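You operate a simulated robot arm through the tools that you are given. There is no shell and no other tool. Be economical: measure what you need, move in short steps, check, and stop when the job is done.

Carry out the task below with a simulated robot arm. There is one attempt and no reset: what you move stays moved.

Task
Find where the fitted pressure switch trips and set the trip dial to match.
Fine: type on SWITCH, pump till the lamp lights; then open the release, free the collar and stow the switch in the pieces tray.

The check looks at the end state, three seconds after you hand in, the way a careful person would. Anything else that was tipped, shoved, dropped, spilled or broken makes it a failure.

Robot
A 7-joint arm with a two-finger parallel gripper, fixed in place. Base frame: the origin is at the foot of the arm, x ahead of it, y to its left, z up; the work surface is at about z = 800. Readings come in mm, degrees, newtons and seconds.
Its first joint turns from -166.0 to 166.0 degrees. Payload 4.4 kg.
Tool frame: the origin (TCP) lies between the finger pads and is the grasp point; the fingertips stand 23 mm ahead of it; z points along the fingers, y is the line along which they close. Largest opening 94 mm; finger width 38, thickness 10; the body of the gripper, 54 by 96 mm, starts 39 mm behind the TCP.
Orientation is told as [roll, pitch, yaw] about the base's x, y, z axes, in that order, counted from this pose: with the fingers straight down and closing along the base's y, the tool's x points along the base's -x, its y along +y and its z along -z.

Tools
- The arm moves only by the tool jog_arm. Its argument "moves" is a list of rows, each a list of 3 entries, a list of its own where there are three numbers: the turn, a rotation vector about the tool's x, y, z in degrees, then the shift along the tool's x, y, z in mm, then the gripper command, from -1 (shut) to 1 (fully open), values between in proportion. In form: [[[wx, wy, wz], [dx, dy, dz], hand], ...]. A call has 1 to 12 rows; each row shifts and turns the commanded pose from where the row before left it, along the tool's axes as they then stand. Rows are played at 5 a second. More than 50 mm and 8.6 degrees between two rows, or a gripper value outside its range, and nothing of the call is played. A pose out of reach is approached as far as the arm can. The call stops where the force on the tool passes 90 N (or 10 N more than at its start, if that is more) or the arm is blocked; 0.2 s more then pass. Each finger travels about 72 mm/s and halts on what it meets, pressing with about 35 N; the grip force reading is that of the motor and also rises with nothing between the fingers. The clock runs only during rows and for 0.2 s after the last one: add rows that do not move to give the fingers time. The reply holds the time, the measured pose of the TCP, the force on the tool along the base axes, the opening and the grip force, in the units named above and with some noise, with the torque about the TCP (base axes, N m) and any sound that the robot's microphone picked up.
- Cameras (640 x 400 px; columns grow to the right, rows downward): "scene" is fixed at [220.6, 648.9, 1563]; the picture's right is [-0.55, -0.84, 0.00], its down [-0.42, 0.27, -0.87] and it looks along [0.73, -0.47, -0.50] (base axes); focal length 362 px, centre (320, 200). "wrist" rides on the gripper at [86, 16, -74] in the tool frame; the picture's right is [-0.18, 0.98, 0.00], its down [-0.58, -0.11, -0.81] and it looks along [-0.79, -0.15, 0.59] (tool axes); focal length 243 px, centre (320, 200). There is no depth. A picture from a camera that has moved, and an enlarged one, comes with that camera's place and axes in the base frame and with its lens.
- snapshot(camera): a new picture of that camera. The clock stands still meanwhile.
- close_up(camera, box): a new picture of the part [left, top, right, bottom] of that camera's present view, enlarged. The clock stands still meanwhile.
- finish_job(): hands the job in; it is judged then, once.

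Go step by step. Nothing tells you positions but the pictures and the camera data: compare them with the known pose of the tool, close in by small moves and look again before you grip or let go. The budget is 120 turns and 84 pictures, counting those below and the enlarged ones. Unless the task says otherwise, let go and move clear before handing in, and close with one line.

The tools are called after "Call:" by a JSON object that holds its "fn" and its "kwargs". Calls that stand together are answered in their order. jog_arm: Moves the arm, as the interface text tells. Its arguments: {"type":"object","properties":{"moves":{"type":"array","items":{"type":"array"}}},"required":["moves"]} The other tools are called the same way: snapshot (camera) takes a picture; close_up (camera, box) takes an enlarged picture of a part of a camera's view; finish_job () hands the job in.

At the start:

```text
time: 0.0
ee_pos: [780.2, -126.9, 1183.5]
orientation: [0.0, 0.0, 0.0]
ft_force: [0.4, -0.8, -0.6]
torque: [-0.03, -0.01, 0.01]
finger_gap: 94.3
grip_force: 0.0
```

scene: 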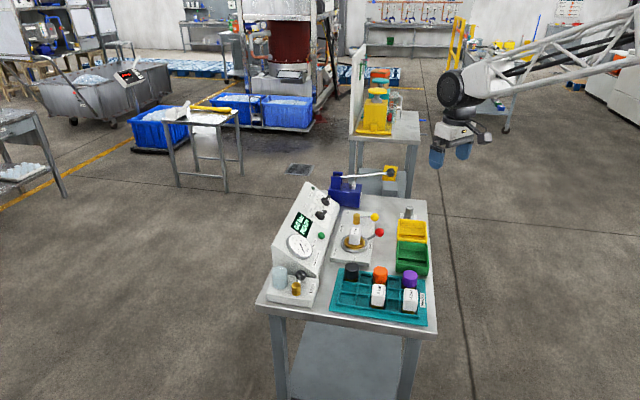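
wrist: 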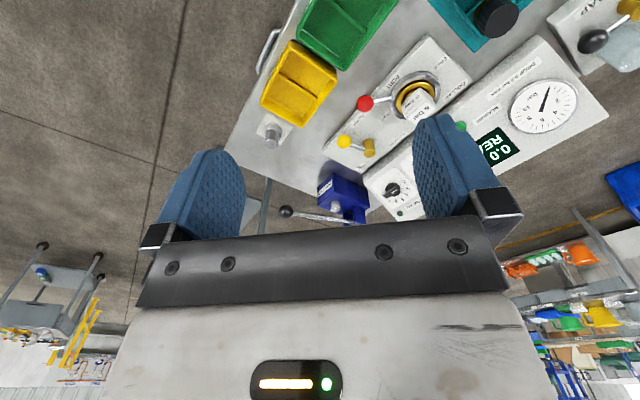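

I see a small bench with a pressure console, a port with a collar holding a switch, a teal pieces tray, a pump and two trays. I'll enlarge the bench first.

Call:
{"fn": "close_up", "kwargs": {"camera": "scene", "box": [250, 160, 450, 285]}}

Call:
{"fn": "close_up", "kwargs": {"camera": "scene", "box": [250, 225, 450, 350]}}

Call:
{"fn": "close_up", "kwargs": {"camera": "wrist", "box": [260, 0, 640, 237]}}

```text
3.20 times, centred on (350, 222) of scene
camera zoom: at [220.6, 648.9, 1563.0], right [-0.55, -0.84, 0.0], down [-0.42, 0.27, -0.87], along [0.73, -0.47, -0.5], focal length 1160 px, centre (224, 128)
```

zoom: 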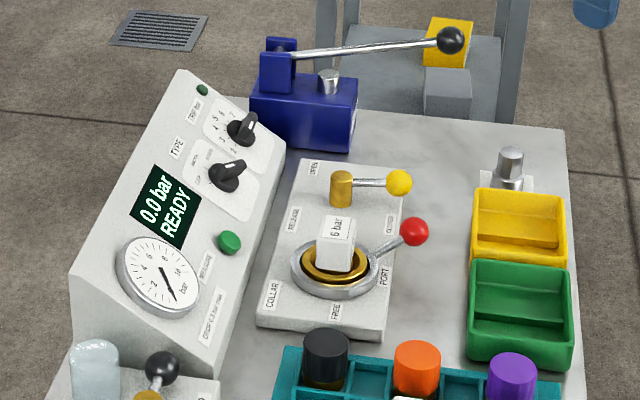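

```text
3.20 times, centred on (350, 288) of scene
camera zoom: at [220.6, 648.9, 1563.0], right [-0.55, -0.84, 0.0], down [-0.42, 0.27, -0.87], along [0.73, -0.47, -0.5], focal length 1160 px, centre (224, -80)
```

zoom: 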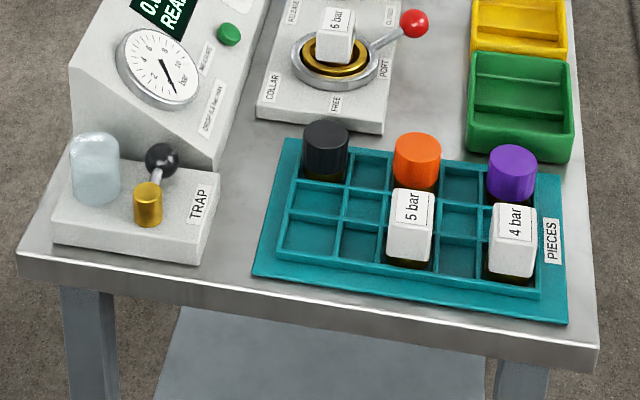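

```text
1.68 times, centred on (450, 118) of wrist
camera zoom: at [695.2, -111.5, 1258.2], right [0.18, 0.98, 0.0], down [0.58, -0.11, 0.81], along [0.79, -0.15, -0.59], focal length 409 px, centre (101, 337)
```

zoom: 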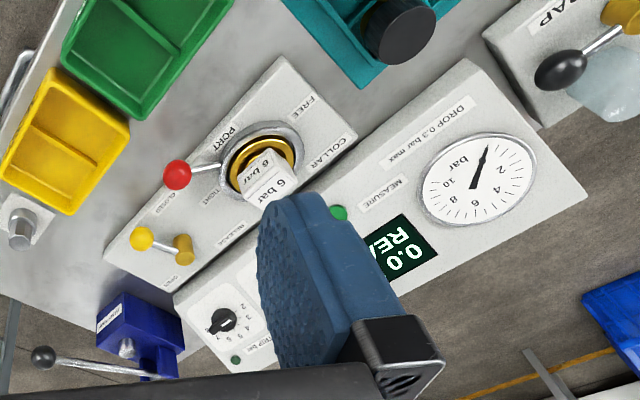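

The far console dials and pump sit at about x 1150–1210, and the collar at about (965, 20). I'll shift left and forward, well above everything, for a better view.

Call:
{"fn": "jog_arm", "kwargs": {"moves": [[[0, 0, 0], [-20, 45, 0], 1], [[0, 0, 0], [-20, 45, 0], 1], [[0, 0, 0], [-20, 45, 0], 1], [[0, 0, 0], [-20, 45, 0], 1], [[0, 0, 0], [0, 0, 0], 1]]}}

Call:
{"fn": "snapshot", "kwargs": {"camera": "wrist"}}

```text
time: 1.2
ee_pos: [863.0, 53.5, 1184.7]
orientation: [-0.1, -0.1, 0.0]
ft_force: [-0.9, 0.4, -0.4]
torque: [0.0, 0.0, 0.0]
finger_gap: 93.9
grip_force: 0.1
```

```text
78 pictures are left
camera wrist: at [776.5, 69.3, 1259.3], right [0.18, 0.98, 0.0], down [0.58, -0.11, 0.81], along [0.79, -0.15, -0.59], focal length 243 px, centre (320, 200)
```

wrist: 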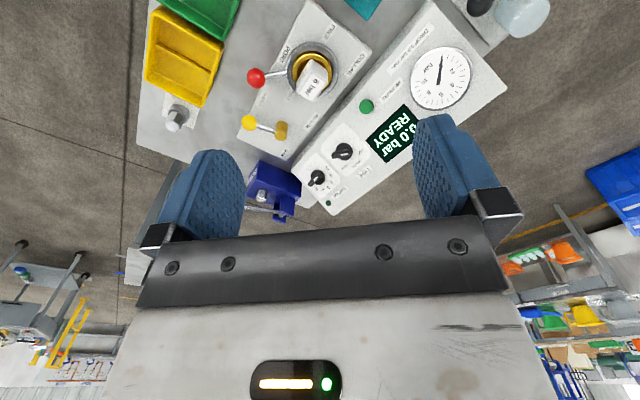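

Call:
{"fn": "close_up", "kwargs": {"camera": "wrist", "box": [270, 90, 430, 215]}}

Call:
{"fn": "close_up", "kwargs": {"camera": "wrist", "box": [225, 10, 385, 135]}}

Call:
{"fn": "close_up", "kwargs": {"camera": "scene", "box": [270, 180, 350, 230]}}

Call:
{"fn": "close_up", "kwargs": {"camera": "scene", "box": [280, 215, 360, 265]}}

```text
3.20 times, centred on (350, 152) of wrist
camera zoom: at [776.5, 69.3, 1259.3], right [0.18, 0.98, 0.0], down [0.58, -0.11, 0.81], along [0.79, -0.15, -0.59], focal length 776 px, centre (224, 352)
```

zoom: 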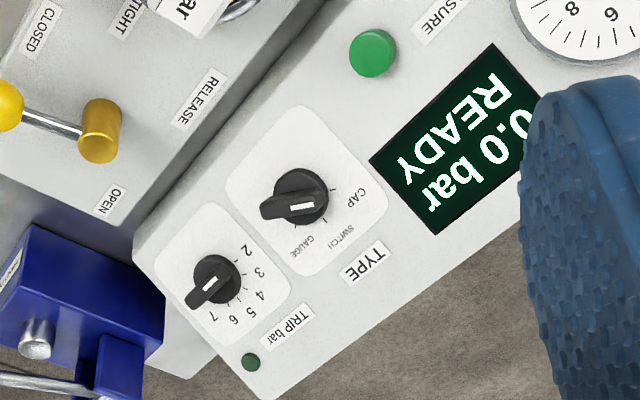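

```text
3.20 times, centred on (305, 72) of wrist
camera zoom: at [776.5, 69.3, 1259.3], right [0.18, 0.98, 0.0], down [0.58, -0.11, 0.81], along [0.79, -0.15, -0.59], focal length 776 px, centre (368, 608)
```

zoom: 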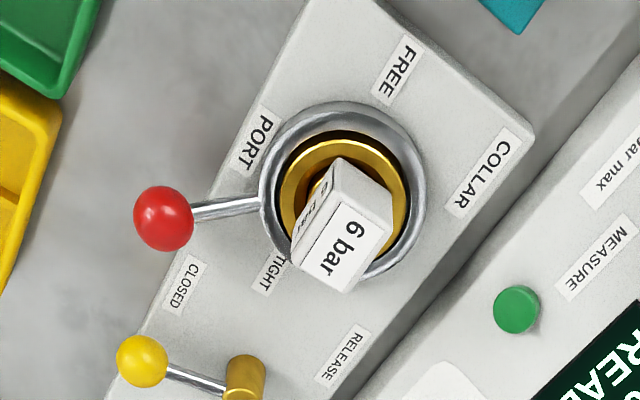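

```text
8.00 times, centred on (310, 205) of scene
camera zoom: at [220.6, 648.9, 1563.0], right [-0.55, -0.84, 0.0], down [-0.42, 0.27, -0.87], along [0.73, -0.47, -0.5], focal length 2899 px, centre (400, 160)
```

zoom: 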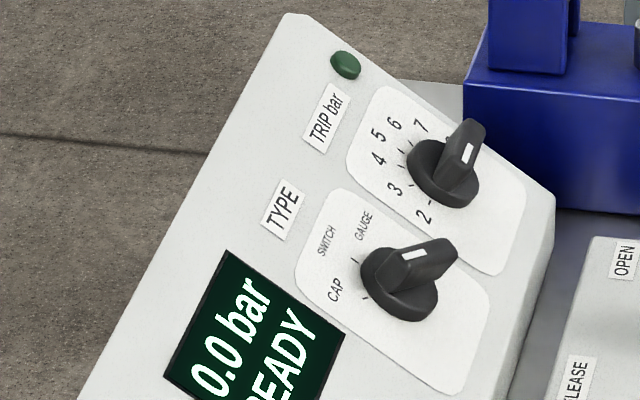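

```text
8.00 times, centred on (320, 240) of scene
camera zoom: at [220.6, 648.9, 1563.0], right [-0.55, -0.84, 0.0], down [-0.42, 0.27, -0.87], along [0.73, -0.47, -0.5], focal length 2899 px, centre (320, -120)
```

zoom: 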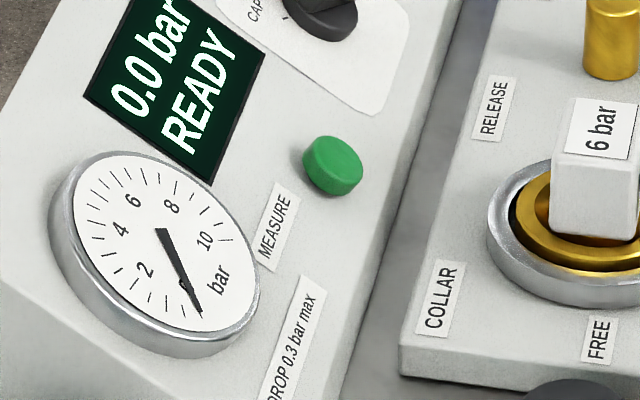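

Close-ups render sharply, so I can zoom the fixed camera hard to read the two dials.

Call:
{"fn": "close_up", "kwargs": {"camera": "scene", "box": [306, 205, 332, 221]}}

Call:
{"fn": "close_up", "kwargs": {"camera": "scene", "box": [312, 190, 338, 206]}}

Call:
{"fn": "close_up", "kwargs": {"camera": "wrist", "box": [300, 130, 364, 170]}}

Call:
{"fn": "close_up", "kwargs": {"camera": "scene", "box": [322, 160, 402, 210]}}

```text
16.00 times, centred on (319, 213) of scene
camera zoom: at [220.6, 648.9, 1563.0], right [-0.55, -0.84, 0.0], down [-0.42, 0.27, -0.87], along [0.73, -0.47, -0.5], focal length 5798 px, centre (336, -8)
```

zoom: 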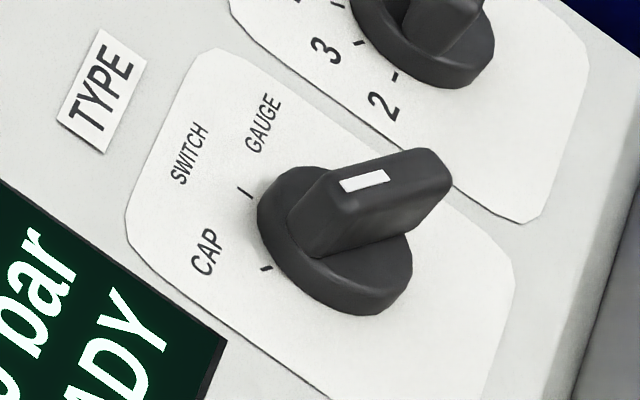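

```text
16.00 times, centred on (325, 198) of scene
camera zoom: at [220.6, 648.9, 1563.0], right [-0.55, -0.84, 0.0], down [-0.42, 0.27, -0.87], along [0.73, -0.47, -0.5], focal length 5798 px, centre (240, 232)
```

zoom: 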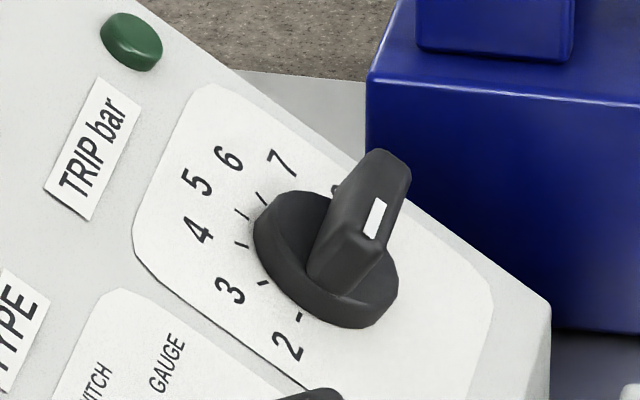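

```text
10.00 times, centred on (332, 150) of wrist
camera zoom: at [776.5, 69.3, 1259.3], right [0.18, 0.98, 0.0], down [0.58, -0.11, 0.81], along [0.79, -0.15, -0.59], focal length 2426 px, centre (200, 700)
```

zoom: 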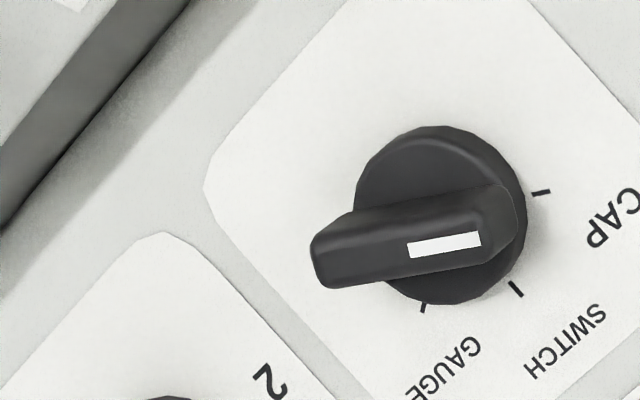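

```text
8.00 times, centred on (362, 185) of scene
camera zoom: at [220.6, 648.9, 1563.0], right [-0.55, -0.84, 0.0], down [-0.42, 0.27, -0.87], along [0.73, -0.47, -0.5], focal length 2899 px, centre (-16, 320)
```

zoom: 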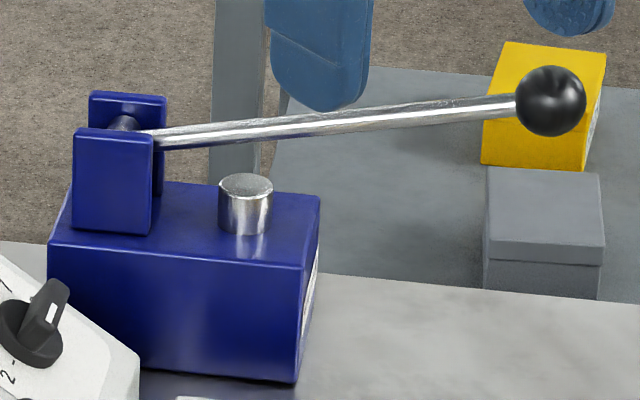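

TYPE points to CAP and the trip dial to 2. The console face tilts about 36°, with its row axis at about -45°. I'll tilt the tool along the face normal and twist it to match the TYPE wing, still high up.

Call:
{"fn": "jog_arm", "kwargs": {"moves": [[[-5.16, -5.02, 0], [-20, 0, 0], 1], [[-5.16, -5.02, 0], [-20, 0, 0], 1], [[-5.16, -5.02, 0], [-20, 0, 0], 1], [[-5.16, -5.02, 0], [-20, 0, 0], 1], [[-5.16, -5.02, 0], [-20, 0, 0], 1], [[0, 0, -8.5], [0, 0, 0], 1], [[0, 0, -8.5], [0, 0, 0], 1], [[0, 0, -8.5], [0, 0, 0], 1], [[0, 0, -8.5], [0, 0, 0], 1], [[0, 0, -8.5], [0, 0, 0], 1], [[0, 0, -8.5], [0, 0, 0], 1]]}}

Call:
{"fn": "jog_arm", "kwargs": {"moves": [[[0, 0, -8], [0, 0, 0], 1], [[0, 0, -8], [0, 0, 0], 1], [[0, 0, -8], [0, 0, 0], 1], [[0, 0, -8], [0, 0, 0], 1], [[0, 0, -8], [0, 0, 0], 1], [[0, 0, 0], [0, 0, 0], 1]]}}

Call:
{"fn": "snapshot", "kwargs": {"camera": "scene"}}

```text
time: 3.6
ee_pos: [958.9, 49.9, 1198.7]
orientation: [-3.9, -35.7, 52.4]
ft_force: [0.7, -0.6, -0.5]
torque: [0.01, 0.01, -0.02]
finger_gap: 94.0
grip_force: 0.0
```

```text
time: 5.0
ee_pos: [959.6, 51.2, 1200.0]
orientation: [-27.3, -24.4, 97.2]
ft_force: [-0.1, -0.3, 0.2]
torque: [0.01, 0.03, -0.01]
finger_gap: 93.8
grip_force: 0.1
```

```text
69 pictures are left
```

scene: 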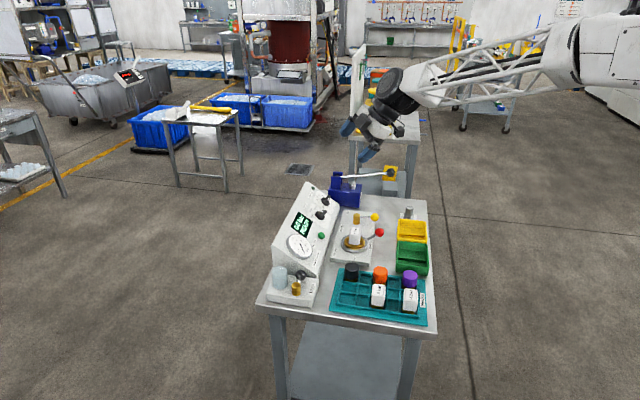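

The orientation is right. Next I'll descend to hover about 80 mm out along the normal from the TYPE wing, at about (1127, 49, 887).

Call:
{"fn": "jog_arm", "kwargs": {"moves": [[[0, 0, 0], [21.4, -3, 34.4], 0], [[0, 0, 0], [21.4, -3, 34.4], 0], [[0, 0, 0], [21.4, -3, 34.4], 0], [[0, 0, 0], [21.4, -3, 34.4], 0], [[0, 0, 0], [21.4, -3, 34.4], 0], [[0, 0, 0], [21.4, -3, 34.4], 0], [[0, 0, 0], [21.4, -3, 34.4], 0], [[0, 0, 0], [0, 0, 0], 0]]}}

Call:
{"fn": "close_up", "kwargs": {"camera": "scene", "box": [270, 165, 366, 225]}}

Call:
{"fn": "snapshot", "kwargs": {"camera": "wrist"}}

```text
time: 6.8
ee_pos: [1093.2, 14.6, 949.3]
orientation: [-27.3, -24.5, 97.1]
ft_force: [0.3, 0.1, 0.1]
torque: [0.03, 0.0, 0.03]
finger_gap: 47.1
grip_force: 0.1
```

```text
6.67 times, centred on (318, 195) of scene
camera zoom: at [220.6, 648.9, 1563.0], right [-0.55, -0.84, 0.0], down [-0.42, 0.27, -0.87], along [0.73, -0.47, -0.5], focal length 2416 px, centre (333, 233)
```

zoom: 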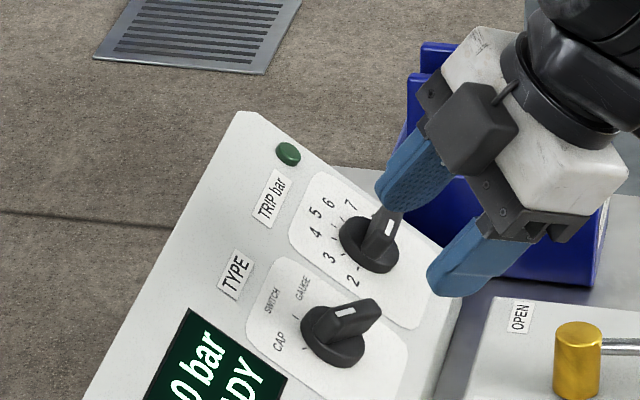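

```text
67 pictures are left
camera wrist: at [1059.4, -94.6, 967.0], right [-0.91, 0.24, -0.33], down [-0.3, 0.18, 0.94], along [0.29, 0.95, -0.09], focal length 243 px, centre (320, 200)
```

wrist: 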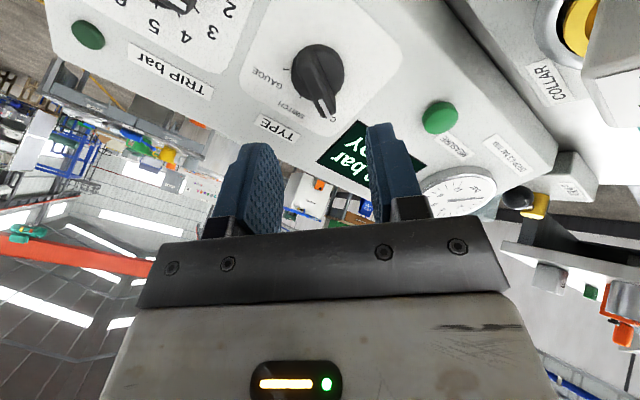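

The reach is fine and the wing lines up between the fingers. I'll zoom the wrist view for fine alignment.

Call:
{"fn": "close_up", "kwargs": {"camera": "wrist", "box": [240, 30, 400, 130]}}

```text
4.00 times, centred on (320, 80) of wrist
camera zoom: at [1059.4, -94.6, 967.0], right [-0.91, 0.24, -0.33], down [-0.3, 0.18, 0.94], along [0.29, 0.95, -0.09], focal length 970 px, centre (320, 680)
```

zoom: 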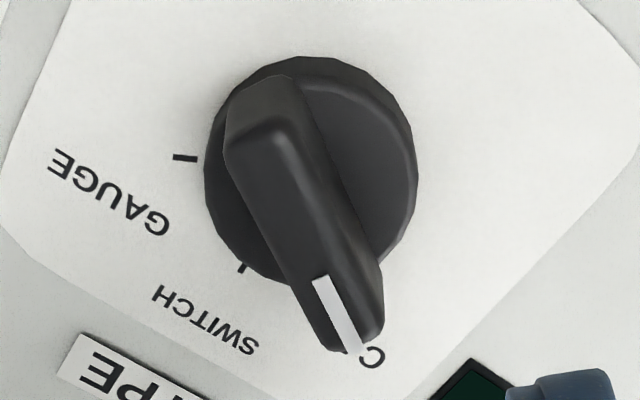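

Alignment is within about 2 mm, but the wing is rotated about 12° more than the tool. I'll twist by -12°, advance 60 mm and look.

Call:
{"fn": "jog_arm", "kwargs": {"moves": [[[0, 0, -6], [0, 0, 15], 0], [[0, 0, -6], [0, 0, 15], 0], [[0, 0, 0], [0, 0, 15], 0], [[0, 0, 0], [0, 0, 15], 0], [[0, 0, 0], [0, 0, 0], 0]]}}

Call:
{"fn": "snapshot", "kwargs": {"camera": "wrist"}}

Call:
{"fn": "close_up", "kwargs": {"camera": "scene", "box": [294, 185, 358, 225]}}

```text
time: 8.0
ee_pos: [1117.5, 42.8, 902.2]
orientation: [-31.4, -18.5, 108.3]
ft_force: [0.8, -1.1, 0.3]
torque: [0.0, 0.04, -0.03]
finger_gap: 47.0
grip_force: 0.0
```

```text
65 pictures are left
camera wrist: at [1100.1, -70.1, 927.2], right [-0.9, 0.06, -0.43], down [-0.41, 0.2, 0.89], along [0.13, 0.98, -0.15], focal length 243 px, centre (320, 200)
```

wrist: 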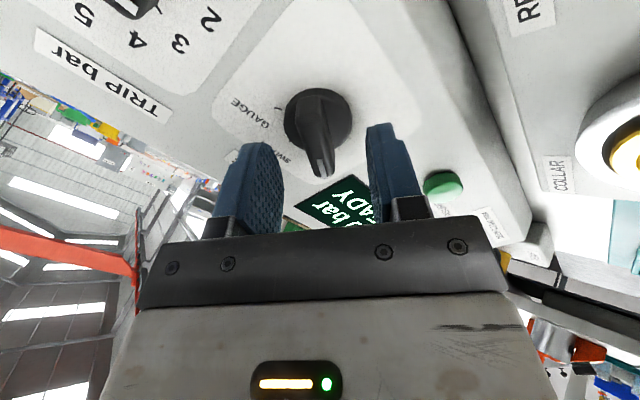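

```text
10.00 times, centred on (326, 205) of scene
camera zoom: at [220.6, 648.9, 1563.0], right [-0.55, -0.84, 0.0], down [-0.42, 0.27, -0.87], along [0.73, -0.47, -0.5], focal length 3624 px, centre (260, 150)
```

zoom: 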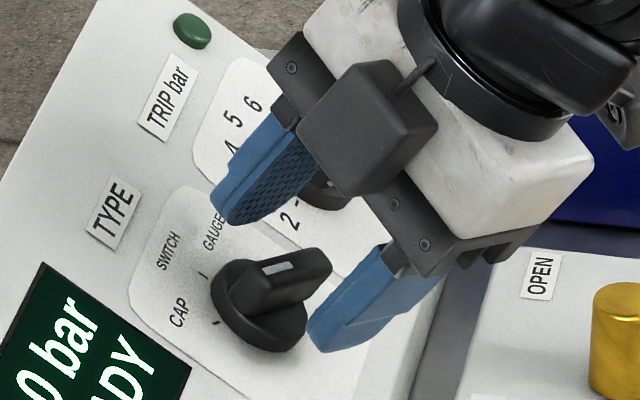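

Call:
{"fn": "close_up", "kwargs": {"camera": "wrist", "box": [240, 80, 400, 180]}}

```text
4.00 times, centred on (320, 130) of wrist
camera zoom: at [1100.1, -70.1, 927.2], right [-0.9, 0.06, -0.43], down [-0.41, 0.2, 0.89], along [0.13, 0.98, -0.15], focal length 970 px, centre (320, 480)
```

zoom: 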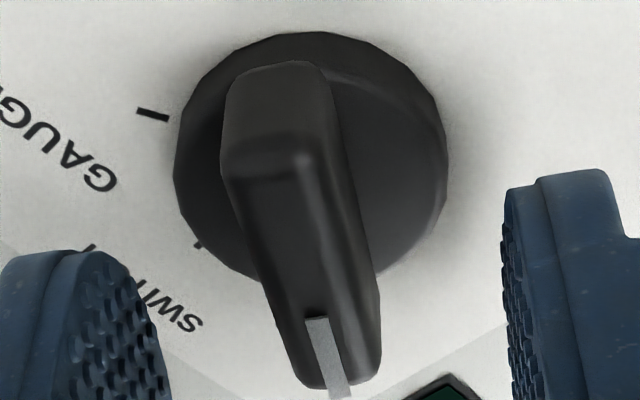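

The wing is about 3 mm toward tool -y and its top is roughly 25 mm ahead. I'll shift, advance 14 mm and close gently.

Call:
{"fn": "jog_arm", "kwargs": {"moves": [[[0, 0, 0], [0, -3, 5], 0], [[0, 0, 0], [0, 0, 5], 0], [[0, 0, 0], [0, 0, 4], 0], [[0, 0, 0], [0, 0, 0], 0]]}}

Call:
{"fn": "close_up", "kwargs": {"camera": "scene", "box": [294, 185, 358, 225]}}

```text
time: 9.0
ee_pos: [1125.0, 47.0, 894.2]
orientation: [-31.5, -18.6, 108.3]
ft_force: [-0.3, -1.0, -0.2]
torque: [0.0, 0.02, 0.02]
finger_gap: 47.2
grip_force: 0.0
```

```text
10.00 times, centred on (326, 205) of scene
camera zoom: at [220.6, 648.9, 1563.0], right [-0.55, -0.84, 0.0], down [-0.42, 0.27, -0.87], along [0.73, -0.47, -0.5], focal length 3624 px, centre (260, 150)
```

zoom: 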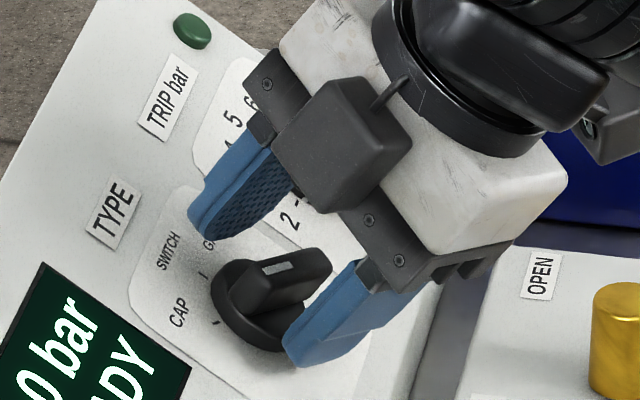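

The tips now straddle the wing. I'll close.

Call:
{"fn": "jog_arm", "kwargs": {"moves": [[[0, 0, 0], [0, 0, 0], -0.4], [[0, 0, 0], [0, 0, 0], -0.7], [[0, 0, 0], [0, 0, 0], -1], [[0, 0, 0], [0, 0, 0], -1]]}}

Call:
{"fn": "close_up", "kwargs": {"camera": "scene", "box": [294, 185, 358, 225]}}

```text
time: 10.0
ee_pos: [1123.2, 46.1, 892.2]
orientation: [-31.3, -18.6, 108.3]
ft_force: [-76.0, -7.1, 8.1]
torque: [0.28, 1.68, 0.73]
finger_gap: 13.3
grip_force: 45.2
```

```text
10.00 times, centred on (326, 205) of scene
camera zoom: at [220.6, 648.9, 1563.0], right [-0.55, -0.84, 0.0], down [-0.42, 0.27, -0.87], along [0.73, -0.47, -0.5], focal length 3624 px, centre (260, 150)
```

zoom: 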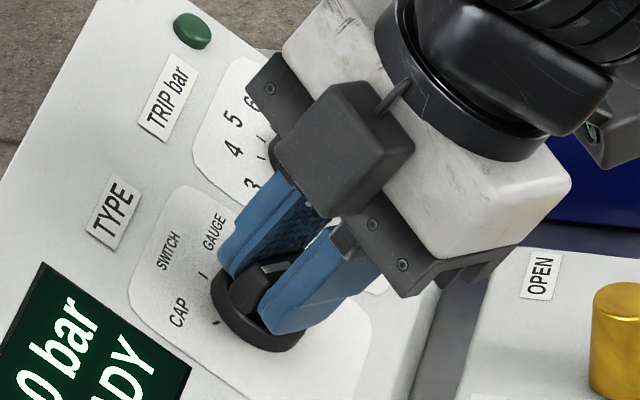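

The wing is gripped (13 mm), with a side load along tool y. I'll relieve it by shifting 2 mm.

Call:
{"fn": "jog_arm", "kwargs": {"moves": [[[0, 0, 0], [0, 2, 0], -1], [[0, 0, 0], [0, 0, 0], -1]]}}

```text
time: 10.6
ee_pos: [1123.2, 46.4, 892.0]
orientation: [-31.3, -18.6, 108.3]
ft_force: [-33.3, -4.5, -5.6]
torque: [-0.25, 1.42, 0.43]
finger_gap: 12.9
grip_force: 44.7
```

Call:
{"fn": "jog_arm", "kwargs": {"moves": [[[0, 0, 0], [0, 1.5, 0], -1], [[0, 0, 7], [0, 0, 0], -1], [[0, 0, 7], [0, 0, 0], -1], [[0, 0, 0], [0, 0, 0], -1]]}}

```text
time: 11.6
ee_pos: [1123.0, 47.8, 893.9]
orientation: [-26.6, -25.3, 95.1]
ft_force: [61.4, 5.8, -13.7]
torque: [-0.07, 0.12, 0.24]
finger_gap: 13.0
grip_force: 44.8
```

The side load shows the knob axis is about 10 mm toward tool +x. I'll open, recentre and grip again.

Call:
{"fn": "jog_arm", "kwargs": {"moves": [[[0, 0, 0], [0, -2.5, 0], -0.3], [[0, 0, 0], [5, 0, 0], -0.3], [[0, 0, 0], [5, 0, 0], -0.3], [[0, 0, 0], [0, 0, 0], -0.6], [[0, 0, 0], [0, 0, 0], -1], [[0, 0, 0], [0, 0, 0], -1]]}}

Call:
{"fn": "close_up", "kwargs": {"camera": "scene", "box": [294, 185, 358, 225]}}

```text
time: 13.0
ee_pos: [1124.1, 36.3, 888.8]
orientation: [-26.4, -25.4, 95.1]
ft_force: [-23.0, -0.3, 1.5]
torque: [0.53, 0.6, 0.74]
finger_gap: 13.1
grip_force: 45.8
```

```text
10.00 times, centred on (326, 205) of scene
camera zoom: at [220.6, 648.9, 1563.0], right [-0.55, -0.84, 0.0], down [-0.42, 0.27, -0.87], along [0.73, -0.47, -0.5], focal length 3624 px, centre (260, 150)
```

zoom: 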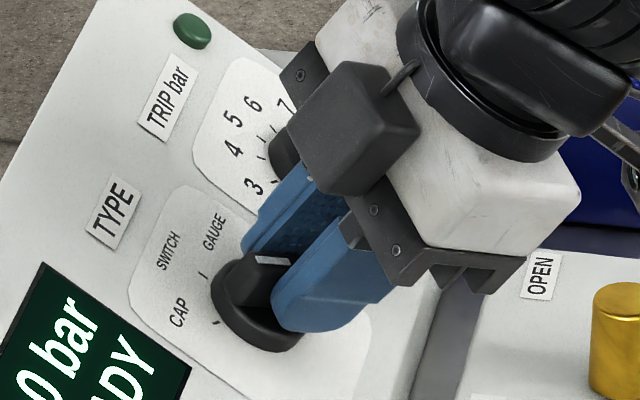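

Now the grip sits on the tail end, so I overshot. I'll go back 5 mm and turn further in small steps, watching the load.

Call:
{"fn": "jog_arm", "kwargs": {"moves": [[[0, 0, 0], [0, 0, 0], -0.3], [[0, 0, 0], [-5, 0.5, 0], -0.3], [[0, 0, 0], [0, 0, 0], -0.6], [[0, 0, 0], [0, 0, 0], -1], [[0, 0, 0], [0, 0, 0], -1]]}}

Call:
{"fn": "jog_arm", "kwargs": {"moves": [[[0, 0, 7], [0, 0, 0], -1], [[0, 0, 7], [0, 0, 0], -1], [[0, 0, 0], [0, 0, 0], -1]]}}

```text
time: 14.2
ee_pos: [1125.8, 41.5, 892.2]
orientation: [-26.4, -25.4, 95.1]
ft_force: [-19.5, -0.4, 2.9]
torque: [-0.16, 0.78, 0.35]
finger_gap: 13.2
grip_force: 45.7
```

```text
time: 15.0
ee_pos: [1124.1, 41.5, 890.7]
orientation: [-19.3, -30.9, 80.4]
ft_force: [-52.6, -9.6, 10.8]
torque: [0.11, 0.53, 0.39]
finger_gap: 13.1
grip_force: 45.3
```

Call:
{"fn": "jog_arm", "kwargs": {"moves": [[[0, 0, 0], [0, 2.5, 0], -1], [[0, 0, 7], [0, 1, 0], -1], [[0, 0, 7], [0, 1, 0], -1], [[0, 0, 0], [0, 0, 0], -1]]}}

Call:
{"fn": "close_up", "kwargs": {"camera": "scene", "box": [294, 185, 358, 225]}}

```text
time: 16.1
ee_pos: [1122.9, 41.4, 890.2]
orientation: [-10.9, -34.6, 64.2]
ft_force: [32.7, -3.2, -12.9]
torque: [0.27, 0.23, 0.15]
finger_gap: 12.8
grip_force: 44.6
stopped in row 4: the force on the tool passed its limit at 92 N (the readings are from after the stop); the commanded pose is now the measured one
```

```text
10.00 times, centred on (326, 205) of scene
camera zoom: at [220.6, 648.9, 1563.0], right [-0.55, -0.84, 0.0], down [-0.42, 0.27, -0.87], along [0.73, -0.47, -0.5], focal length 3624 px, centre (260, 150)
```

zoom: 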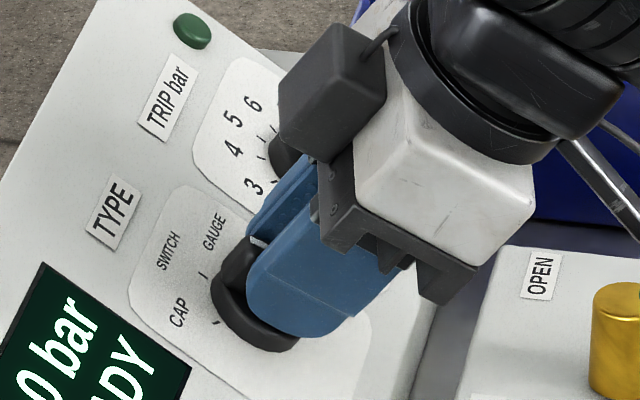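

About 42° is done and the wing follows. Another 14°.

Call:
{"fn": "jog_arm", "kwargs": {"moves": [[[0, 0, 7], [0, -1, 0], -1], [[0, 0, 7], [0, 0, 0], -1], [[0, 0, 0], [0, 0, 0], -1]]}}

Call:
{"fn": "jog_arm", "kwargs": {"moves": [[[0, 0, 0], [0, 0, 0], -0.5], [[0, 0, 0], [0, 0, 0], 0], [[0, 0, 0], [0, 0, -20], 0], [[0, 0, 0], [0, 0, -30], 0], [[0, 0, 0], [0, 0, -30], 0], [[0, 0, 0], [0, 0, 0], 0]]}}

Call:
{"fn": "close_up", "kwargs": {"camera": "wrist", "box": [240, 30, 400, 130]}}

Call:
{"fn": "close_up", "kwargs": {"camera": "scene", "box": [294, 185, 358, 225]}}

```text
time: 16.9
ee_pos: [1122.6, 41.5, 891.5]
orientation: [-0.9, -36.1, 47.1]
ft_force: [-22.0, 7.1, -7.3]
torque: [-0.3, -0.22, -0.24]
finger_gap: 13.1
grip_force: 44.8
```

```text
time: 18.3
ee_pos: [1093.0, 5.3, 957.4]
orientation: [-1.1, -36.1, 47.3]
ft_force: [0.0, -0.3, -0.5]
torque: [-0.02, 0.01, -0.02]
finger_gap: 47.1
grip_force: 0.1
```

```text
4.00 times, centred on (320, 80) of wrist
camera zoom: at [1003.7, -65.9, 965.9], right [-0.61, 0.78, 0.09], down [0.06, -0.07, 1.0], along [0.79, 0.62, -0.01], focal length 970 px, centre (320, 680)
```

zoom: 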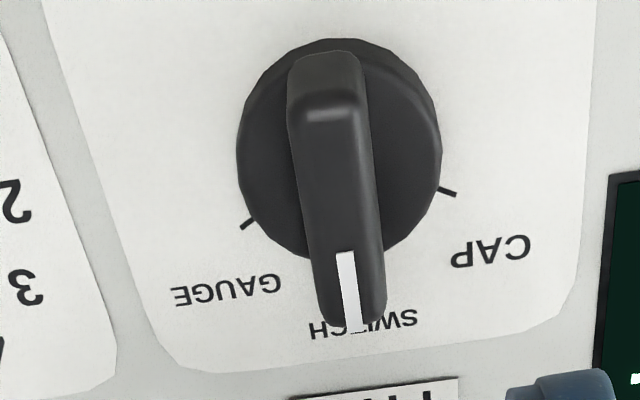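

```text
10.00 times, centred on (326, 205) of scene
camera zoom: at [220.6, 648.9, 1563.0], right [-0.55, -0.84, 0.0], down [-0.42, 0.27, -0.87], along [0.73, -0.47, -0.5], focal length 3624 px, centre (260, 150)
```

zoom: 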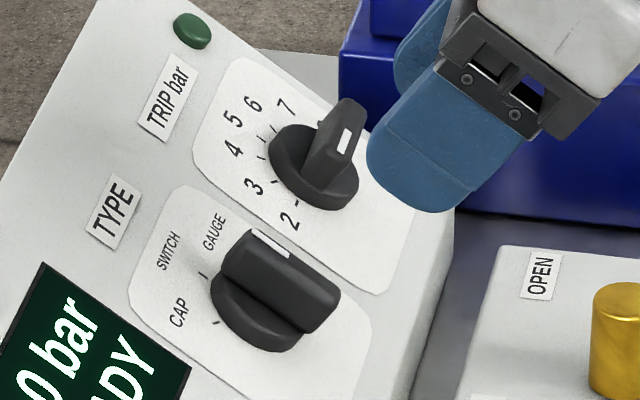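

TYPE sits squarely on SWITCH. The pump lever ball is at about (1141, -277, 954), its rod runs toward the pivot at about (1285, -127, 923), and my present orientation straddles the rod. I'll move over it.

Call:
{"fn": "jog_arm", "kwargs": {"moves": [[[0, 0, 0], [-29, 0, -40.5], 0], [[0, 0, 0], [-29, 0, -40.5], 0], [[0, 0, 0], [21.6, -38.1, -15.6], 0], [[0, 0, 0], [21.6, -38.1, -15.6], 0], [[0, 0, 0], [21.6, -38.1, -15.6], 0], [[0, 0, 0], [21.6, -38.1, -15.6], 0], [[0, 0, 0], [21.6, -38.1, -15.6], 0], [[0, 0, 0], [21.6, -38.1, -15.6], 0], [[0, 0, 0], [0, 0, 0], 0]]}}

Call:
{"fn": "snapshot", "kwargs": {"camera": "wrist"}}

Call:
{"fn": "close_up", "kwargs": {"camera": "scene", "box": [310, 140, 406, 200]}}

```text
time: 20.3
ee_pos: [1143.8, -267.2, 1058.5]
orientation: [-1.1, -36.1, 47.3]
ft_force: [-0.3, 0.3, 0.6]
torque: [-0.03, -0.03, 0.03]
finger_gap: 47.0
grip_force: 0.1
```

```text
56 pictures are left
camera wrist: at [1055.2, -339.3, 1067.8], right [-0.61, 0.78, 0.09], down [0.06, -0.07, 1.0], along [0.79, 0.62, -0.01], focal length 243 px, centre (320, 200)
```

wrist: 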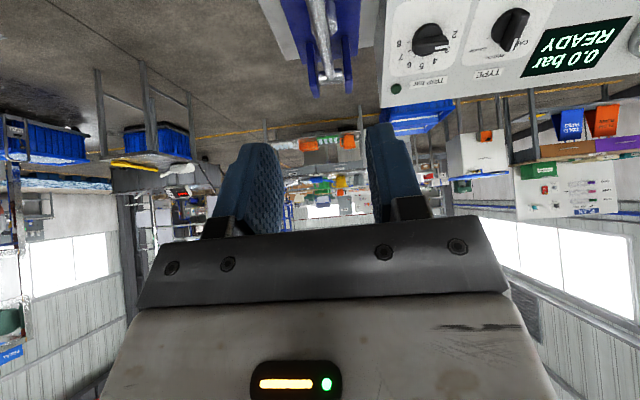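

```text
6.67 times, centred on (358, 170) of scene
camera zoom: at [220.6, 648.9, 1563.0], right [-0.55, -0.84, 0.0], down [-0.42, 0.27, -0.87], along [0.73, -0.47, -0.5], focal length 2416 px, centre (67, 400)
```

zoom: 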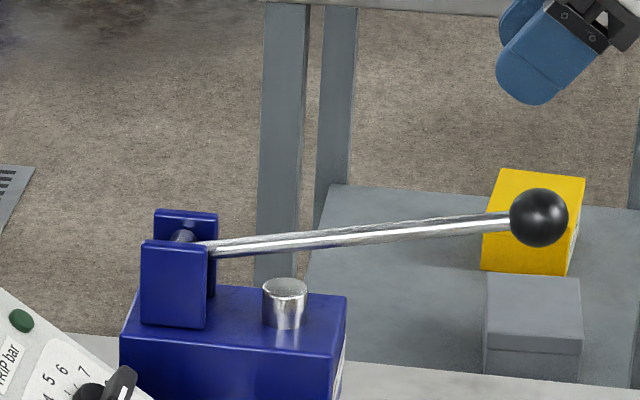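

Call:
{"fn": "jog_arm", "kwargs": {"moves": [[[0, 0, 0], [18, 0, 24.5], 0], [[0, 0, 0], [18, 0, 24.5], 0], [[0, 0, 0], [0, 0, 0], 0]]}}

Call:
{"fn": "snapshot", "kwargs": {"camera": "wrist"}}

Call:
{"fn": "close_up", "kwargs": {"camera": "scene", "box": [310, 140, 406, 200]}}

```text
time: 21.1
ee_pos: [1146.9, -266.9, 999.0]
orientation: [-1.2, -36.1, 47.3]
ft_force: [0.0, -0.1, 0.2]
torque: [0.0, 0.0, 0.01]
finger_gap: 47.1
grip_force: 0.0
```

```text
54 pictures are left
camera wrist: at [1057.5, -339.5, 1007.7], right [-0.61, 0.78, 0.09], down [0.06, -0.07, 1.0], along [0.79, 0.62, -0.01], focal length 243 px, centre (320, 200)
```

wrist: 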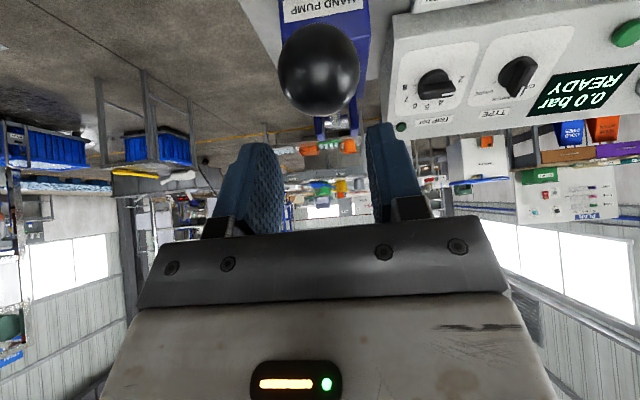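

```text
6.67 times, centred on (358, 170) of scene
camera zoom: at [220.6, 648.9, 1563.0], right [-0.55, -0.84, 0.0], down [-0.42, 0.27, -0.87], along [0.73, -0.47, -0.5], focal length 2416 px, centre (67, 400)
```

zoom: 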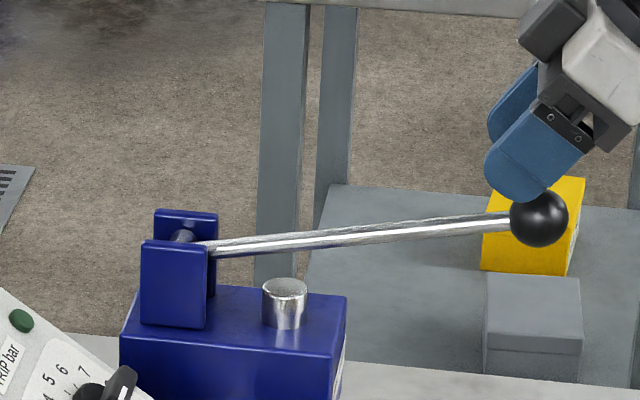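

The ball is centred between the fingers. I'll slide 7 mm toward the pivot, advance 60 mm so the fingers straddle the rod, and look.

Call:
{"fn": "jog_arm", "kwargs": {"moves": [[[0, 0, 0], [-7, 0, 0], 0], [[0, 0, 0], [0, 0, 20], 0], [[0, 0, 0], [0, 0, 20], 0], [[0, 0, 0], [0, 0, 18], 0], [[0, 0, 0], [0, 0, 0], 0]]}}

Call:
{"fn": "snapshot", "kwargs": {"camera": "wrist"}}

Call:
{"fn": "close_up", "kwargs": {"camera": "scene", "box": [310, 140, 406, 200]}}

```text
time: 22.3
ee_pos: [1174.4, -238.3, 956.1]
orientation: [-1.1, -36.0, 47.3]
ft_force: [0.4, -0.1, 0.4]
torque: [0.03, -0.02, -0.02]
finger_gap: 47.0
grip_force: 0.0
```

```text
52 pictures are left
camera wrist: at [1084.7, -311.5, 965.0], right [-0.61, 0.78, 0.09], down [0.06, -0.07, 1.0], along [0.79, 0.62, -0.01], focal length 243 px, centre (320, 200)
```

wrist: 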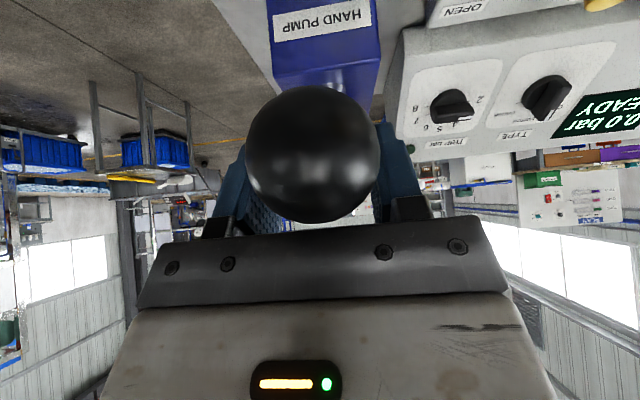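

```text
6.67 times, centred on (358, 170) of scene
camera zoom: at [220.6, 648.9, 1563.0], right [-0.55, -0.84, 0.0], down [-0.42, 0.27, -0.87], along [0.73, -0.47, -0.5], focal length 2416 px, centre (67, 400)
```

zoom: 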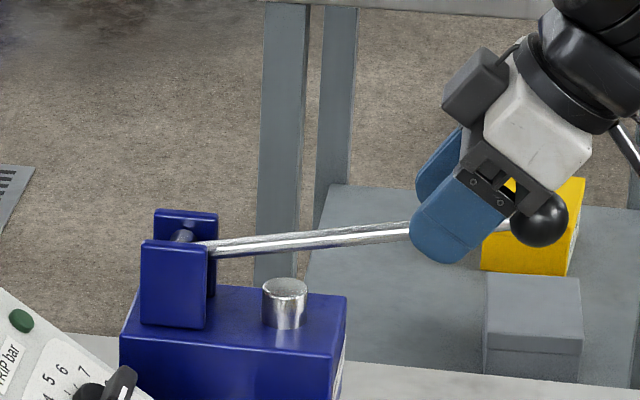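

The fingers straddle the rod, so I'll close on it.

Call:
{"fn": "jog_arm", "kwargs": {"moves": [[[0, 0, 0], [0, 0, 0], -0.4], [[0, 0, 0], [0, 0, 0], -0.7], [[0, 0, 0], [0, 0, 0], -1], [[0, 0, 0], [0, 0, 0], -1]]}}

```text
time: 23.3
ee_pos: [1173.5, -238.3, 956.8]
orientation: [-0.9, -36.2, 47.2]
ft_force: [-66.0, 31.4, 5.8]
torque: [0.2, 0.95, -0.72]
finger_gap: 18.1
grip_force: 35.0
```

Call:
{"fn": "jog_arm", "kwargs": {"moves": [[[0, 0, 0], [0, 2, 0], -1], [[0, 0, 0], [0, 2, 0], -1], [[0, 0, 0], [0, 0, 0], -1]]}}

```text
time: 24.1
ee_pos: [1171.6, -235.9, 954.5]
orientation: [-1.2, -36.2, 47.2]
ft_force: [-10.9, 23.2, -6.7]
torque: [-0.64, 0.78, -1.27]
finger_gap: 11.9
grip_force: 44.6
```

Gripped on the rod. Now pushing down in small steps while watching the force.

Call:
{"fn": "jog_arm", "kwargs": {"moves": [[[0, 0, 0], [6.5, 0, 7.6], -1], [[0, 0, 0], [6.2, 0, 7.8], -1], [[0, 0, 0], [5.9, 0, 8.1], -1], [[0, 0, 0], [0, 0, 0], -1]]}}

Call:
{"fn": "close_up", "kwargs": {"camera": "scene", "box": [262, 170, 390, 250]}}

```text
time: 25.1
ee_pos: [1169.6, -236.4, 925.6]
orientation: [-1.1, -36.1, 47.2]
ft_force: [-39.5, 21.0, 11.1]
torque: [0.77, -0.26, -1.35]
finger_gap: 12.1
grip_force: 44.9
```

```text
5.00 times, centred on (326, 210) of scene
camera zoom: at [220.6, 648.9, 1563.0], right [-0.55, -0.84, 0.0], down [-0.42, 0.27, -0.87], along [0.73, -0.47, -0.5], focal length 1812 px, centre (290, 150)
```

zoom: 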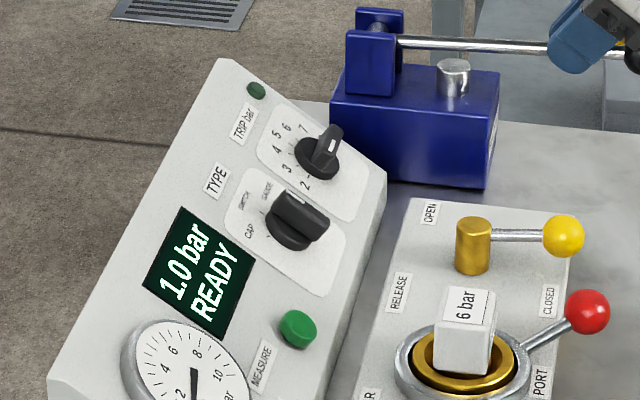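

One bar already. I'll go a little further down and see whether the pressure follows the travel.

Call:
{"fn": "jog_arm", "kwargs": {"moves": [[[0, 0, 0], [5.5, 1, 8.3], -1], [[0, 0, 0], [5.5, 0, 8.3], -1], [[0, 0, 0], [0, 0, 0], -1]]}}

Call:
{"fn": "close_up", "kwargs": {"camera": "scene", "box": [278, 170, 358, 220]}}

```text
time: 25.9
ee_pos: [1169.4, -236.4, 908.0]
orientation: [-1.3, -36.2, 47.2]
ft_force: [6.8, -0.3, 14.9]
torque: [0.94, -1.01, -1.97]
finger_gap: 12.4
grip_force: 45.6
```

```text
8.00 times, centred on (318, 195) of scene
camera zoom: at [220.6, 648.9, 1563.0], right [-0.55, -0.84, 0.0], down [-0.42, 0.27, -0.87], along [0.73, -0.47, -0.5], focal length 2899 px, centre (336, 240)
```

zoom: 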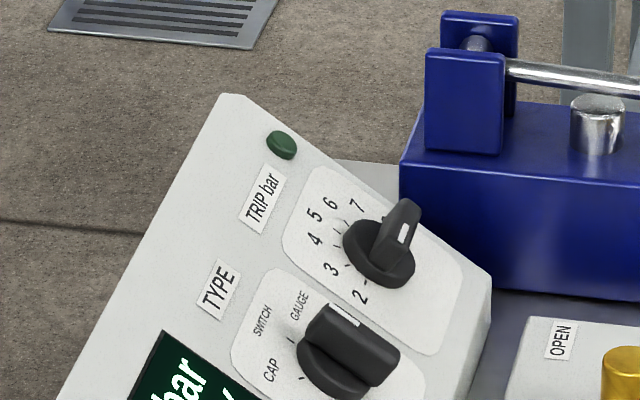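

I missed the display in that frame. I'll raise the lever back to the top and then read it.

Call:
{"fn": "jog_arm", "kwargs": {"moves": [[[0, 0, 0], [-5.5, 0, -8.3], -1], [[0, 0, 0], [-5.7, 0, -8.2], -1], [[0, 0, 0], [-6, 0, -8], -1], [[0, 0, 0], [-6.2, 0, -7.8], -1], [[0, 0, 0], [-5.2, 0, -6.3], -1], [[0, 0, 0], [0, 0, 0], -1]]}}

Call:
{"fn": "close_up", "kwargs": {"camera": "scene", "box": [270, 180, 350, 230]}}

```text
time: 27.1
ee_pos: [1169.7, -236.1, 950.4]
orientation: [-1.3, -36.1, 47.2]
ft_force: [31.8, -10.8, -8.6]
torque: [-1.22, 0.43, -1.6]
finger_gap: 11.9
grip_force: 45.3
stopped in row 5: the force on the tool passed its limit at 94 N (the readings are from after the stop); the commanded pose is now the measured one
```

```text
8.00 times, centred on (310, 205) of scene
camera zoom: at [220.6, 648.9, 1563.0], right [-0.55, -0.84, 0.0], down [-0.42, 0.27, -0.87], along [0.73, -0.47, -0.5], focal length 2899 px, centre (400, 160)
```

zoom: 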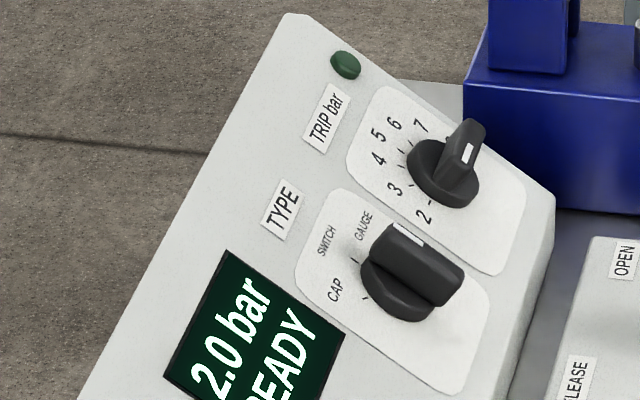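

Now at 2.0 bar with the lamp dark. I'll do another part stroke to learn the increments.

Call:
{"fn": "jog_arm", "kwargs": {"moves": [[[0, 0, 0], [6.2, 0, 7.8], -1], [[0, 0, 0], [6.2, 0, 7.8], -1], [[0, 0, 0], [0, 0, 0], -1]]}}

Call:
{"fn": "close_up", "kwargs": {"camera": "scene", "box": [270, 180, 350, 230]}}

```text
time: 27.9
ee_pos: [1168.5, -238.4, 931.1]
orientation: [-1.2, -36.1, 47.1]
ft_force: [-21.1, -16.0, 13.1]
torque: [0.49, -0.76, -1.68]
finger_gap: 11.9
grip_force: 44.9
```

```text
8.00 times, centred on (310, 205) of scene
camera zoom: at [220.6, 648.9, 1563.0], right [-0.55, -0.84, 0.0], down [-0.42, 0.27, -0.87], along [0.73, -0.47, -0.5], focal length 2899 px, centre (400, 160)
```

zoom: 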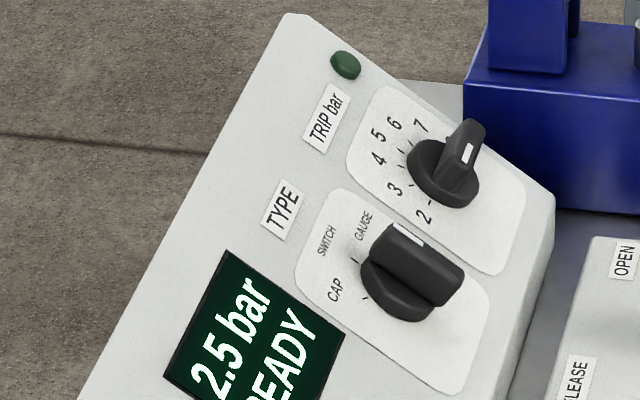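

Pressure follows the downward travel, roughly 0.05 bar/mm. I'll continue down with one full stroke.

Call:
{"fn": "jog_arm", "kwargs": {"moves": [[[0, 0, 0], [5.8, 0, 8.1], -1], [[0, 0, 0], [5.6, 0, 8.3], -1], [[0, 0, 0], [0, 0, 0], -1]]}}

Call:
{"fn": "close_up", "kwargs": {"camera": "scene", "box": [270, 180, 350, 230]}}

Call:
{"fn": "jog_arm", "kwargs": {"moves": [[[0, 0, 0], [-5.5, 0, -8.3], -1], [[0, 0, 0], [-5.7, 0, -8.2], -1], [[0, 0, 0], [-6, 0, -8], -1], [[0, 0, 0], [-6, 0, -7.5], -1], [[0, 0, 0], [0, 0, 0], -1]]}}

```text
time: 28.7
ee_pos: [1169.7, -236.9, 911.0]
orientation: [-1.2, -36.1, 47.2]
ft_force: [3.1, -4.5, 13.1]
torque: [0.74, -0.83, -2.04]
finger_gap: 12.3
grip_force: 45.1
```

```text
8.00 times, centred on (310, 205) of scene
camera zoom: at [220.6, 648.9, 1563.0], right [-0.55, -0.84, 0.0], down [-0.42, 0.27, -0.87], along [0.73, -0.47, -0.5], focal length 2899 px, centre (400, 160)
```

zoom: 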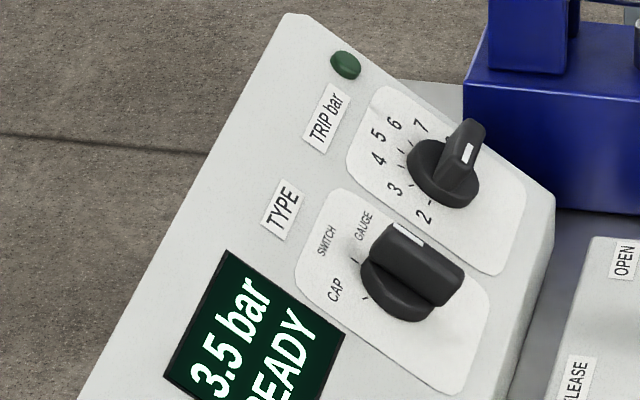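

```text
time: 29.9
ee_pos: [1169.9, -237.3, 948.8]
orientation: [-1.2, -36.1, 47.2]
ft_force: [54.8, -9.0, -11.8]
torque: [-1.19, 0.2, -1.59]
finger_gap: 12.1
grip_force: 45.5
```

3.5 bar and the lamp is still dark. The next stroke goes in smaller steps.

Call:
{"fn": "jog_arm", "kwargs": {"moves": [[[0, 0, 0], [6.2, 0, 7.8], -1], [[0, 0, 0], [6, 0, 7.8], -1], [[0, 0, 0], [0, 0, 0], -1]]}}

Call:
{"fn": "close_up", "kwargs": {"camera": "scene", "box": [270, 180, 350, 230]}}

Call:
{"fn": "jog_arm", "kwargs": {"moves": [[[0, 0, 0], [5.8, 0, 8.1], -1], [[0, 0, 0], [0, 0, 0], -1]]}}

Call:
{"fn": "close_up", "kwargs": {"camera": "scene", "box": [270, 180, 350, 230]}}

```text
time: 30.7
ee_pos: [1167.9, -238.7, 932.2]
orientation: [-1.3, -36.2, 47.1]
ft_force: [14.5, -32.6, 15.1]
torque: [0.61, -1.45, -1.87]
finger_gap: 12.3
grip_force: 45.2
```

```text
8.00 times, centred on (310, 205) of scene
camera zoom: at [220.6, 648.9, 1563.0], right [-0.55, -0.84, 0.0], down [-0.42, 0.27, -0.87], along [0.73, -0.47, -0.5], focal length 2899 px, centre (400, 160)
```

zoom: 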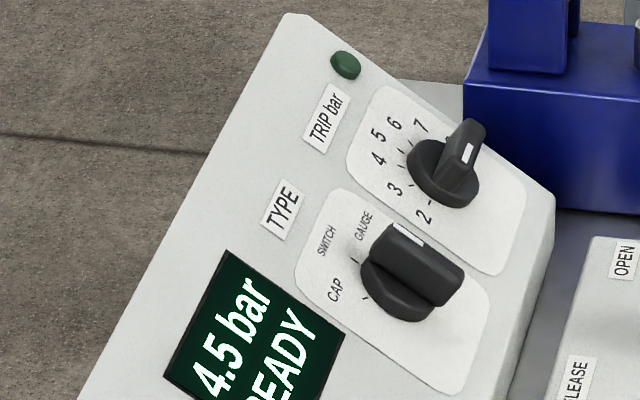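

```text
time: 31.3
ee_pos: [1169.4, -237.8, 919.6]
orientation: [-1.1, -36.1, 47.2]
ft_force: [11.3, -39.6, 11.4]
torque: [0.24, -0.85, -2.07]
finger_gap: 12.3
grip_force: 45.3
```

```text
8.00 times, centred on (310, 205) of scene
camera zoom: at [220.6, 648.9, 1563.0], right [-0.55, -0.84, 0.0], down [-0.42, 0.27, -0.87], along [0.73, -0.47, -0.5], focal length 2899 px, centre (400, 160)
```

zoom: 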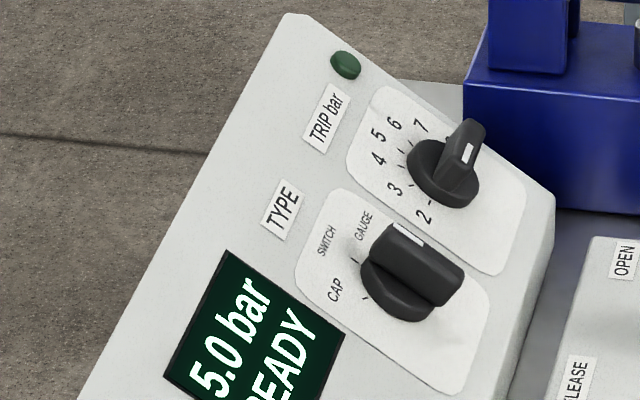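

5.0 bar, still dark. The display steps in 0.5 bar increments, so I'll go on.

Call:
{"fn": "jog_arm", "kwargs": {"moves": [[[0, 0, 0], [5.5, 0, 8.2], -1], [[0, 0, 0], [0, 0, 0], -1]]}}

Call:
{"fn": "close_up", "kwargs": {"camera": "scene", "box": [270, 180, 350, 230]}}

```text
time: 31.9
ee_pos: [1170.0, -236.1, 909.7]
orientation: [-1.2, -36.1, 47.2]
ft_force: [5.5, -28.4, 12.8]
torque: [0.62, -0.9, -2.05]
finger_gap: 12.1
grip_force: 45.5
```

```text
8.00 times, centred on (310, 205) of scene
camera zoom: at [220.6, 648.9, 1563.0], right [-0.55, -0.84, 0.0], down [-0.42, 0.27, -0.87], along [0.73, -0.47, -0.5], focal length 2899 px, centre (400, 160)
```

zoom: 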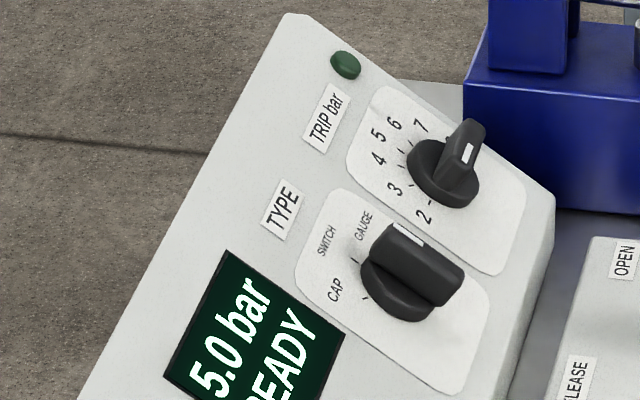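

Call:
{"fn": "jog_arm", "kwargs": {"moves": [[[0, 0, 0], [-5.5, 0, -8.3], -1], [[0, 0, 0], [-5.7, 0, -8.2], -1], [[0, 0, 0], [-6, 0, -8], -1], [[0, 0, 0], [-6, 0, -7.5], -1], [[0, 0, 0], [0, 0, 0], -1]]}}

Call:
{"fn": "jog_arm", "kwargs": {"moves": [[[0, 0, 0], [6.2, 0, 7.8], -1], [[0, 0, 0], [0, 0, 0], -1]]}}

Call:
{"fn": "close_up", "kwargs": {"camera": "scene", "box": [270, 180, 350, 230]}}

```text
time: 33.1
ee_pos: [1171.0, -235.8, 947.6]
orientation: [-1.2, -36.1, 47.1]
ft_force: [45.7, -13.8, -13.7]
torque: [-1.72, 0.78, -1.79]
finger_gap: 12.2
grip_force: 45.0
```

```text
time: 33.7
ee_pos: [1169.4, -236.3, 940.4]
orientation: [-1.3, -36.2, 47.1]
ft_force: [16.3, 1.2, 11.3]
torque: [0.88, -1.51, -1.72]
finger_gap: 12.1
grip_force: 44.8
```

```text
8.00 times, centred on (310, 205) of scene
camera zoom: at [220.6, 648.9, 1563.0], right [-0.55, -0.84, 0.0], down [-0.42, 0.27, -0.87], along [0.73, -0.47, -0.5], focal length 2899 px, centre (400, 160)
```

zoom: 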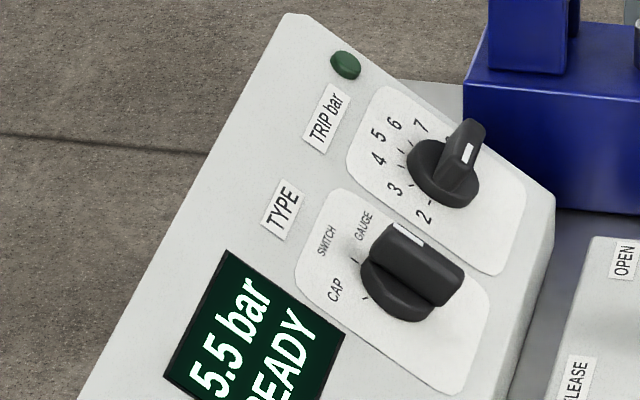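

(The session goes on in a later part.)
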